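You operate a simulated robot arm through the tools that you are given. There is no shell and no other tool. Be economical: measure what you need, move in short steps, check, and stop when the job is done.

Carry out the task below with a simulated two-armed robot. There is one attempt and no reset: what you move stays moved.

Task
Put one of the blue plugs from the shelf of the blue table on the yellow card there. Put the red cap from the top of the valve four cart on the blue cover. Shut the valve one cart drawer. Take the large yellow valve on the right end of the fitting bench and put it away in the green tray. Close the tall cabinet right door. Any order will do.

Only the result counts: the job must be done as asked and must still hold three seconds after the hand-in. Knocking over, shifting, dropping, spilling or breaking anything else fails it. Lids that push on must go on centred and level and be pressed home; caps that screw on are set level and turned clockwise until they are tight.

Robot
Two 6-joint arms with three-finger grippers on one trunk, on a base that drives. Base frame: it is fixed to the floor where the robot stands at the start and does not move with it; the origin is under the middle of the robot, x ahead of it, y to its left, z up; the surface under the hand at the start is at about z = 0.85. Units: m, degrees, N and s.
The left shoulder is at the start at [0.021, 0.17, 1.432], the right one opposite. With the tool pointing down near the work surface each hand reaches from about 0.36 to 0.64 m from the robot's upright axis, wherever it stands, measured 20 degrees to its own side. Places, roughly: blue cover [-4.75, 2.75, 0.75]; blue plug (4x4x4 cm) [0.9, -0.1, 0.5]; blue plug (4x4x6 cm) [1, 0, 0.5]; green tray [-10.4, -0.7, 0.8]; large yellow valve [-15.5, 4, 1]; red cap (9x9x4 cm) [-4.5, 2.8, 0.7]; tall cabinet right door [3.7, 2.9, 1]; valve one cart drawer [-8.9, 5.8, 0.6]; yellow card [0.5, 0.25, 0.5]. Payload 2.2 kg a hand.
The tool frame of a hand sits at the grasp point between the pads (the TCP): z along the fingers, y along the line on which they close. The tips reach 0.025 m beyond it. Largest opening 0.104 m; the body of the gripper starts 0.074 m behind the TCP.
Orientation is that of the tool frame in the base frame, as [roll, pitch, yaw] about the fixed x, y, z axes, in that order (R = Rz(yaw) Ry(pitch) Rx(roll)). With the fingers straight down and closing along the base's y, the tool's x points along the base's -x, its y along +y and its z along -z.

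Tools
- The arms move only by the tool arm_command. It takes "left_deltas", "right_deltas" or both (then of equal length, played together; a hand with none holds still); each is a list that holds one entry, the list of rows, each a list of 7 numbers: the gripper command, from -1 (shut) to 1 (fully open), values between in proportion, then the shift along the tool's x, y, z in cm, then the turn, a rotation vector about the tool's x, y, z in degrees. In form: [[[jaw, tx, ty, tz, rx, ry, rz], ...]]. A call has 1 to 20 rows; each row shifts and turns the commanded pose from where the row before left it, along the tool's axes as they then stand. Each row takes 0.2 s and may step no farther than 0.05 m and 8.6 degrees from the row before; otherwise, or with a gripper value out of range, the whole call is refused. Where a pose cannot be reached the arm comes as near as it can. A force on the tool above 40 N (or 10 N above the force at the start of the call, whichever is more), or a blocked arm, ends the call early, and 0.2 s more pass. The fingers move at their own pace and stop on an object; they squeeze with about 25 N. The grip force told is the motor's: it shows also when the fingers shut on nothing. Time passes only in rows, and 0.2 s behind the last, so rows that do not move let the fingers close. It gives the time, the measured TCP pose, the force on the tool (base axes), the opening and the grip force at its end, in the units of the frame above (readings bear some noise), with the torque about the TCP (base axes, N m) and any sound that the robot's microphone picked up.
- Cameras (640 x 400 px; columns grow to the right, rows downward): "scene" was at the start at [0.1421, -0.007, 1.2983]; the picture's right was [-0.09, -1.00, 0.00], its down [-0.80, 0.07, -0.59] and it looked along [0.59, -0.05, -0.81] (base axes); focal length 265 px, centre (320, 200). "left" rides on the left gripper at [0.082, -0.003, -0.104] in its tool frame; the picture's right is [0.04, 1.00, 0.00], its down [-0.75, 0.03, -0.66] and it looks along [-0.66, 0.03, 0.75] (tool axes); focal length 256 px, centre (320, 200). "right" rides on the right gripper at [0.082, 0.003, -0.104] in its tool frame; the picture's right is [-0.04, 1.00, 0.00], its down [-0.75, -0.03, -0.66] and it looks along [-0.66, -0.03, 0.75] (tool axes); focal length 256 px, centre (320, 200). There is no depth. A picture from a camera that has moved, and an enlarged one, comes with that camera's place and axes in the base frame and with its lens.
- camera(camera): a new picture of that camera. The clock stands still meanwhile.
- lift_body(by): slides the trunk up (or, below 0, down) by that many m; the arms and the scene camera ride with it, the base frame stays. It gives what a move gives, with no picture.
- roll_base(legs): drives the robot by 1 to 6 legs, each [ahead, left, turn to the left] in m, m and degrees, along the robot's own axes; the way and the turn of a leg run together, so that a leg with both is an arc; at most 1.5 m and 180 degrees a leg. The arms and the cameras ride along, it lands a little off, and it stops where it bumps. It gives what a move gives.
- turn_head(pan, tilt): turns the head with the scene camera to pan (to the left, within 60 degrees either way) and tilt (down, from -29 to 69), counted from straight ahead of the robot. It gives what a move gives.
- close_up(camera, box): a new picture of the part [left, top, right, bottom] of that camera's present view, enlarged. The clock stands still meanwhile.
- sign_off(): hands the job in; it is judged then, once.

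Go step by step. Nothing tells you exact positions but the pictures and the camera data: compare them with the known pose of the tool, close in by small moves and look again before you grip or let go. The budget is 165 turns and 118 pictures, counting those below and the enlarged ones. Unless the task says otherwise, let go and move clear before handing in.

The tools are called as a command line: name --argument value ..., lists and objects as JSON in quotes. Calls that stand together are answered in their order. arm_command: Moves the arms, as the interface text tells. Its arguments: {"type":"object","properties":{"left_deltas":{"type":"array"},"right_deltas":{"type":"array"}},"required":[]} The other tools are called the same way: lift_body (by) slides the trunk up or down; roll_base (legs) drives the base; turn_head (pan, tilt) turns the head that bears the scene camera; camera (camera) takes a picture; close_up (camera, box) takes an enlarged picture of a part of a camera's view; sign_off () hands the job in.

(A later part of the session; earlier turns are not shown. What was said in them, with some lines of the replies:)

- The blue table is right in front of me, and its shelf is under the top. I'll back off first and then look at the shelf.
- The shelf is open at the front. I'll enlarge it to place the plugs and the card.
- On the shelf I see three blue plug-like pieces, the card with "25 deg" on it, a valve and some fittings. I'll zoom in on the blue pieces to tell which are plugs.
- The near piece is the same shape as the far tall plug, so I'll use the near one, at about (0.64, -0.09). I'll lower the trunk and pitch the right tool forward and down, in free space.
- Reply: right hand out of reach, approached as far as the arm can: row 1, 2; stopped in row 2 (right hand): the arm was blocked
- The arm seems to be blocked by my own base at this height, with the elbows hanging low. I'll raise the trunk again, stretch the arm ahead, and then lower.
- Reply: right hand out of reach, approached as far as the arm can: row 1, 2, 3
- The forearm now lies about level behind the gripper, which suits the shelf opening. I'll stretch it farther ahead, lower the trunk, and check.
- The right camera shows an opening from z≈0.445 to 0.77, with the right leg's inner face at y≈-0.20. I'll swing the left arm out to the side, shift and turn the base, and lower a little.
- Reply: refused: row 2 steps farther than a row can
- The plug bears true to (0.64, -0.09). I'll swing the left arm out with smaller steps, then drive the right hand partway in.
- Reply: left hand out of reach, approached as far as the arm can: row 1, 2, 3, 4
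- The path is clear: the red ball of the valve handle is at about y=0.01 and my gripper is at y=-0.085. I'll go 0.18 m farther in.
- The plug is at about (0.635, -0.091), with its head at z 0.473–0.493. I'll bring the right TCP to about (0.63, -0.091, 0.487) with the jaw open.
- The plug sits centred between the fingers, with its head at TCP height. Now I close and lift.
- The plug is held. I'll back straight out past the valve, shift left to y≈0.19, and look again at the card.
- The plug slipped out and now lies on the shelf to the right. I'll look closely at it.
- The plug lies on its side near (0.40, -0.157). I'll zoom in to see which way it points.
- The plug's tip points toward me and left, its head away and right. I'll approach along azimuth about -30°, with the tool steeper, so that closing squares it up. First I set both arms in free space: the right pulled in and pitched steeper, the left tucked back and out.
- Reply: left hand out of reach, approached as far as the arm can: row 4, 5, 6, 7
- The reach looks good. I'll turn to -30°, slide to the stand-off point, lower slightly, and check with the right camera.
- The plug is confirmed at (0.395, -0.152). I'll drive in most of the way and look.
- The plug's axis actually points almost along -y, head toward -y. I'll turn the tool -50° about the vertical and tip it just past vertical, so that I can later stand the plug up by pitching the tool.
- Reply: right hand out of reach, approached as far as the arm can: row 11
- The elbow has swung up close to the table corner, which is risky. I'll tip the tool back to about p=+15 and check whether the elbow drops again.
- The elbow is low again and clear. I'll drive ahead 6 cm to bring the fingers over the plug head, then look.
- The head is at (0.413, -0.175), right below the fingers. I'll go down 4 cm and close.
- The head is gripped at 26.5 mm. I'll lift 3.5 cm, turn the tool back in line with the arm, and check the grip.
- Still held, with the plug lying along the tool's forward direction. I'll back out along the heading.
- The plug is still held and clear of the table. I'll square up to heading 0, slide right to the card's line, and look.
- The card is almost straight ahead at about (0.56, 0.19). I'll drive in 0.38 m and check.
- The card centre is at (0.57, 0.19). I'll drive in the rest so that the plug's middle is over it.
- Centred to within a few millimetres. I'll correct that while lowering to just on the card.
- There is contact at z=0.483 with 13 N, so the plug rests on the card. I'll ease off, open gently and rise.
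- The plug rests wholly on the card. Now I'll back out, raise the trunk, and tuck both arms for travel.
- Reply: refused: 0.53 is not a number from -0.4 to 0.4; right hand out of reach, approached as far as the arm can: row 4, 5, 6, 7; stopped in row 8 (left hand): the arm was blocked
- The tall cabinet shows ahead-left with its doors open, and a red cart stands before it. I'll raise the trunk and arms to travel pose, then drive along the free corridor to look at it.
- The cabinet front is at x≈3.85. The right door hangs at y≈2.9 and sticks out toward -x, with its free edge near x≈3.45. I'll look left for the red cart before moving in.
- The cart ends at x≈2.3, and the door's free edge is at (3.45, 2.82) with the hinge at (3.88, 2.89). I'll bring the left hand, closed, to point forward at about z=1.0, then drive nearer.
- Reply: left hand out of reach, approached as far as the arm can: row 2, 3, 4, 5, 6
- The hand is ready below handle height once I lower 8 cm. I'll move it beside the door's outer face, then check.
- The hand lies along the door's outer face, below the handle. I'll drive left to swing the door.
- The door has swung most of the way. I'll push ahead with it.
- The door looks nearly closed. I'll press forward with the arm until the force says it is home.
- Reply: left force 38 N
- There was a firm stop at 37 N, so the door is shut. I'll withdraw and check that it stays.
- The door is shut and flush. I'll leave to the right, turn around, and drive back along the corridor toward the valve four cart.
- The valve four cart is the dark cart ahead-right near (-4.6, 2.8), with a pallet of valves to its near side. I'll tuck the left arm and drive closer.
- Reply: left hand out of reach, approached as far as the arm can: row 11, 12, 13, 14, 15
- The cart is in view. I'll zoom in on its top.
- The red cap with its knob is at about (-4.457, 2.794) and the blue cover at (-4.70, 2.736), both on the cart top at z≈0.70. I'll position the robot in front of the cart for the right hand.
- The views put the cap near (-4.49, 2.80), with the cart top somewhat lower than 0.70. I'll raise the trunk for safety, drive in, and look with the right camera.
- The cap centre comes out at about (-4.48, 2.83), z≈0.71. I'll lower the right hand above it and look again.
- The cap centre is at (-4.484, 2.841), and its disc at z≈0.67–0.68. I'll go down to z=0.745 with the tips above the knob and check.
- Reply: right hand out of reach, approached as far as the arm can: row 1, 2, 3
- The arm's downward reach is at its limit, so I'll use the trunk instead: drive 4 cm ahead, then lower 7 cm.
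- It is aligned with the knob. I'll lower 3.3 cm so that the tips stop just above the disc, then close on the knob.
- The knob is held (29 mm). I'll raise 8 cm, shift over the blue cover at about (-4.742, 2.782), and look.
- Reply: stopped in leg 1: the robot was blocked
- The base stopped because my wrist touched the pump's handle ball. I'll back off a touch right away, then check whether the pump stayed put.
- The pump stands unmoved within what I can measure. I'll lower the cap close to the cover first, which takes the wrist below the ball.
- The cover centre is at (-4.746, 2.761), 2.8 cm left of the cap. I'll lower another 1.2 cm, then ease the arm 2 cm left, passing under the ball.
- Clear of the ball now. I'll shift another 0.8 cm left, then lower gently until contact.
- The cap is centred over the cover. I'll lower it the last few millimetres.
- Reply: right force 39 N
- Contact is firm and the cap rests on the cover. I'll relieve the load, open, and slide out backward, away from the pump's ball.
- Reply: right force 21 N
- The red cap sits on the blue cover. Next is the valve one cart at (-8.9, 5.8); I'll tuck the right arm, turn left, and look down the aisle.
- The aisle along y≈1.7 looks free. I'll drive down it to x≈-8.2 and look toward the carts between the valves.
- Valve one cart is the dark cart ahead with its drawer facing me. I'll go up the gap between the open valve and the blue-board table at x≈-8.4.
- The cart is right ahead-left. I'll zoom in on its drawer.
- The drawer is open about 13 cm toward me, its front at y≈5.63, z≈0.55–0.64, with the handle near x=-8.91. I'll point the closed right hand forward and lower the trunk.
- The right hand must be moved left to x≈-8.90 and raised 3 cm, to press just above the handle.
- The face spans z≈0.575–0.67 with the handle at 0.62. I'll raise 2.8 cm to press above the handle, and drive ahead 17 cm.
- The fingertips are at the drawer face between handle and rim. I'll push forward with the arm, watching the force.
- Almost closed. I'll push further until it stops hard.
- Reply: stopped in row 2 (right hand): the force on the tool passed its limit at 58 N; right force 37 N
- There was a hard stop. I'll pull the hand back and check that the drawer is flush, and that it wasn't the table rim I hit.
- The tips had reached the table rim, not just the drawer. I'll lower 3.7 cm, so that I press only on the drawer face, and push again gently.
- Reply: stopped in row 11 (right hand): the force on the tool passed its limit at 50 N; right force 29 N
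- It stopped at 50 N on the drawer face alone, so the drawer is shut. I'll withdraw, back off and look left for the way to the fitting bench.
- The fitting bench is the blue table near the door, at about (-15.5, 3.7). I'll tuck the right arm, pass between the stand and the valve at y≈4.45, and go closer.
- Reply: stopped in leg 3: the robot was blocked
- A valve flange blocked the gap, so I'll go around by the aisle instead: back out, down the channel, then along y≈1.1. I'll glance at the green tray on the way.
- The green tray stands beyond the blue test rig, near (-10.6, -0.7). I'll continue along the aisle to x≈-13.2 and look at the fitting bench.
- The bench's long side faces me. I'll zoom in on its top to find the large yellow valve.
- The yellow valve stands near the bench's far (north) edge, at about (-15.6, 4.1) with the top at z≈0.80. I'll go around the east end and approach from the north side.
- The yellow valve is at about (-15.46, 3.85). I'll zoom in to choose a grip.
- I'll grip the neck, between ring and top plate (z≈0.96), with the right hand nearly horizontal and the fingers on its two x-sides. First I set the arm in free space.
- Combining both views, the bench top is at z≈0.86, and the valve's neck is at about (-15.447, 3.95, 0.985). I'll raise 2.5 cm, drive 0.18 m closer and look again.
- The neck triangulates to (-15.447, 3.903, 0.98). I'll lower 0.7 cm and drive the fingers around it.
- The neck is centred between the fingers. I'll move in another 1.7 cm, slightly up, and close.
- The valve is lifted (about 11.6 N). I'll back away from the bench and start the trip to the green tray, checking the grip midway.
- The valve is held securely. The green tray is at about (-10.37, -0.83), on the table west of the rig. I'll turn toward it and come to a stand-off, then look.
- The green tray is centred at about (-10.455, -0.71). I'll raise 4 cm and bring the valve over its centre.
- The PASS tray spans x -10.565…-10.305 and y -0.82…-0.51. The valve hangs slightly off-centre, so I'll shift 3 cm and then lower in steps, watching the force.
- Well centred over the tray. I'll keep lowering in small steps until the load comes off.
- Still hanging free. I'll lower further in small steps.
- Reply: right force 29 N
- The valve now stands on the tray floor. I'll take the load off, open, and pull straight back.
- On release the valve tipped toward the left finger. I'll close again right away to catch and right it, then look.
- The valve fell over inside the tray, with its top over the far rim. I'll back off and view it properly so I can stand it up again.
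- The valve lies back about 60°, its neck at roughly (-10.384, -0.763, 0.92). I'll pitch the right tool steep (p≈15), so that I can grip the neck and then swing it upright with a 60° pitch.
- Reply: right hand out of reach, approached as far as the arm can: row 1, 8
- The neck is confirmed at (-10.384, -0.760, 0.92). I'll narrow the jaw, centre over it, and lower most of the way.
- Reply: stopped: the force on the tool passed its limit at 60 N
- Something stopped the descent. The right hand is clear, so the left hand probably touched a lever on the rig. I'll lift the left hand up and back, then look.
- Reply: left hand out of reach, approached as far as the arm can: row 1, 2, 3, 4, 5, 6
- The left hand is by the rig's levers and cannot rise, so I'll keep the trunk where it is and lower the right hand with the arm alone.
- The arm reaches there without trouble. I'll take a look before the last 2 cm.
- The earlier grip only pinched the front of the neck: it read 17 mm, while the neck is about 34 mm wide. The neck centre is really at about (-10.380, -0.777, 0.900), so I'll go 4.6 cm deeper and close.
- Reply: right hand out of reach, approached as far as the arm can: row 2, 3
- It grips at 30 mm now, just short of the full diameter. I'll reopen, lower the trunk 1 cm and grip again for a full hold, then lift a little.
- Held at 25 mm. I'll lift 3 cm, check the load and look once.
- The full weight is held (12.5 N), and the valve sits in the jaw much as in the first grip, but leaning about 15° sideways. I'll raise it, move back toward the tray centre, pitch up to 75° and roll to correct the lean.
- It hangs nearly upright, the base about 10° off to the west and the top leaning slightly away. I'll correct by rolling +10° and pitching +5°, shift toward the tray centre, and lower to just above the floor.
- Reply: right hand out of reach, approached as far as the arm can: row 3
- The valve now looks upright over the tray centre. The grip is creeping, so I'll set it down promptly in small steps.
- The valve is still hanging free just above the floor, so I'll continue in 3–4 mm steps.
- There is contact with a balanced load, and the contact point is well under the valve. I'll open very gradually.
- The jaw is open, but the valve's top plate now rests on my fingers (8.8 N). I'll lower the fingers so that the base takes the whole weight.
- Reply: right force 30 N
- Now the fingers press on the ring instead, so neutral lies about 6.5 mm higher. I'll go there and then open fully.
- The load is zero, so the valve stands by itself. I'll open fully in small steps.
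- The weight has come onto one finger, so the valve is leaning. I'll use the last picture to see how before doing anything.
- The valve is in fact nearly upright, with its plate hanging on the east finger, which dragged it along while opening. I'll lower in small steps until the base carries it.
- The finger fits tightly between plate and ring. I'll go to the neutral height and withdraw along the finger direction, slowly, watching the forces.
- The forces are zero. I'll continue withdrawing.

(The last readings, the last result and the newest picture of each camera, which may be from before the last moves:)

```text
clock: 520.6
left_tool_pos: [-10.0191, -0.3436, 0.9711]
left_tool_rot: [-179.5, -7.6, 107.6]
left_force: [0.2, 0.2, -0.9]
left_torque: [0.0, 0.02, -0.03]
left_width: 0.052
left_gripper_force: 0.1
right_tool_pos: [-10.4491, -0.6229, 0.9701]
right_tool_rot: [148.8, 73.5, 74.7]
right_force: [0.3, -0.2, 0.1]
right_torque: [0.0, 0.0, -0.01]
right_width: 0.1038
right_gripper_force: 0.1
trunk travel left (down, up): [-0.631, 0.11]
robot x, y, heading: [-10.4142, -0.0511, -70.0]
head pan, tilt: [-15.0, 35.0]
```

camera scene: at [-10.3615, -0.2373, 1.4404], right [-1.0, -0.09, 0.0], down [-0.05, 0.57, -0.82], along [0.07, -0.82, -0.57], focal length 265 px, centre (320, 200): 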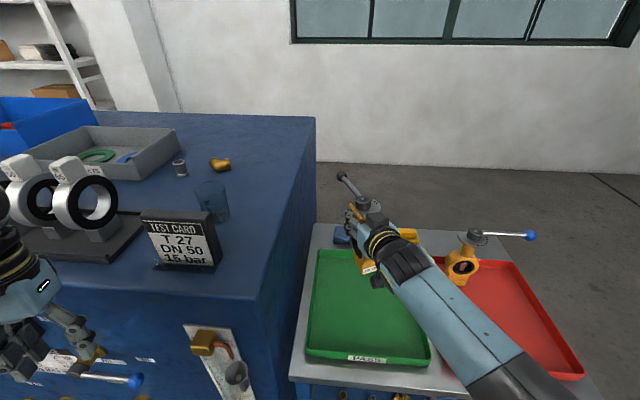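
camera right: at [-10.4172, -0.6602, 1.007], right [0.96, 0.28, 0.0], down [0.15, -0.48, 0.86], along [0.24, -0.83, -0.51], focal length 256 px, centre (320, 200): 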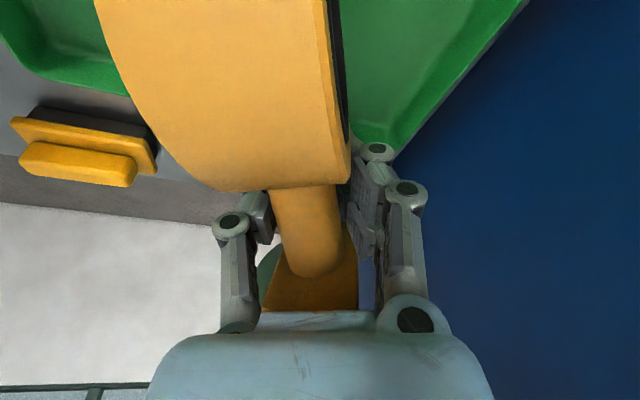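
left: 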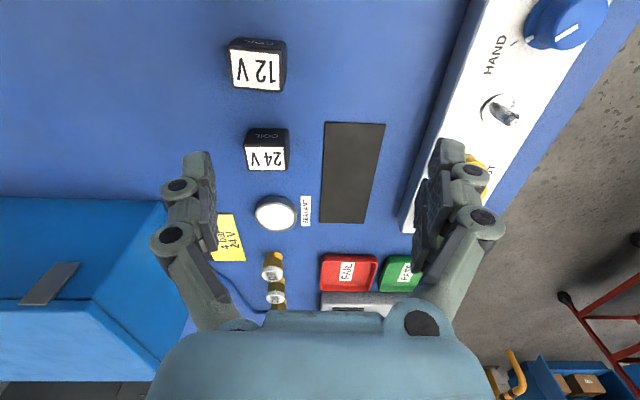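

No contact at all. I'll finish withdrawing and back the base away.

arm_command --right_deltas '[[[1, 0, 0, -1, 0, 0, 0], [1, 0, 0, -1, 0, 0, 0], [1, 0, 0, -1, 0, 0, 0], [1, 0, 0, -1, 0, 0, 0]]]'

roll_base --legs '[[-0.35, 0, 0]]'

```text
clock: 521.6
left_tool_pos: [-10.02, -0.3432, 0.971]
left_tool_rot: [-179.5, -7.6, 107.5]
left_force: [-1.0, 0.0, 0.0]
left_torque: [0.02, 0.01, 0.0]
left_width: 0.0518
left_gripper_force: 0.1
right_tool_pos: [-10.4596, -0.5853, 0.9798]
right_tool_rot: [148.5, 73.5, 74.5]
right_force: [0.4, 0.3, 0.5]
right_torque: [0.0, 0.0, 0.04]
right_width: 0.104
right_gripper_force: 0.0
trunk travel left (down, up): [-0.631, 0.11]
robot x, y, heading: [-10.4169, -0.0463, -70.0]
head pan, tilt: [-15.0, 35.0]
```

```text
clock: 523.8
left_tool_pos: [-10.1367, -0.0174, 0.9697]
left_tool_rot: [-179.5, -7.5, 107.8]
left_force: [0.1, -0.6, -0.2]
left_torque: [-0.04, -0.02, -0.01]
left_width: 0.0519
left_gripper_force: 0.0
right_tool_pos: [-10.5769, -0.2603, 0.9802]
right_tool_rot: [148.7, 73.6, 74.9]
right_force: [-0.1, -0.4, 0.2]
right_torque: [-0.02, -0.01, -0.04]
right_width: 0.1039
right_gripper_force: 0.1
trunk travel left (down, up): [-0.631, 0.11]
robot x, y, heading: [-10.5348, 0.2803, -69.8]
head pan, tilt: [-15.0, 35.0]
```

The hands are empty and clear of everything, and no pictures are left to take, so I'm handing in.

sign_off

```text
The job is handed in.
```

I did all five jobs and handed in, but I couldn't confirm how the valve finally rests because I had no pictures left.

- **Blue plug:** it lies on its side, fully on the yellow card. It slipped out of the gripper once on the shelf, and I picked it up again.
- **Red cap:** it sits centred on the blue cover. My wrist briefly touched the pump handle on the cart. The pump looked unmoved when I checked.
- **Valve one cart drawer:** it is shut against its stop. I also pressed the cart's rim by mistake, with up to 58 N. The cart didn't appear to shift.
- **Tall cabinet right door:** it is closed, and I checked that it stayed flush.
- **Yellow valve:** it is in the green tray. It fell over on the first release, so I gripped it again and set it down a second time. In the last picture it was nearly upright with its top still resting on my finger. After that I went by the force readings, which showed no contact as I withdrew.

While working at the tray, a 60 N force limit stopped me, probably my left hand pressing on a lever of the test rig. The lever looked unmoved afterwards. On the drive to the fitting bench, the base also bumped something, probably a large valve flange. I didn't check afterwards whether it had moved.
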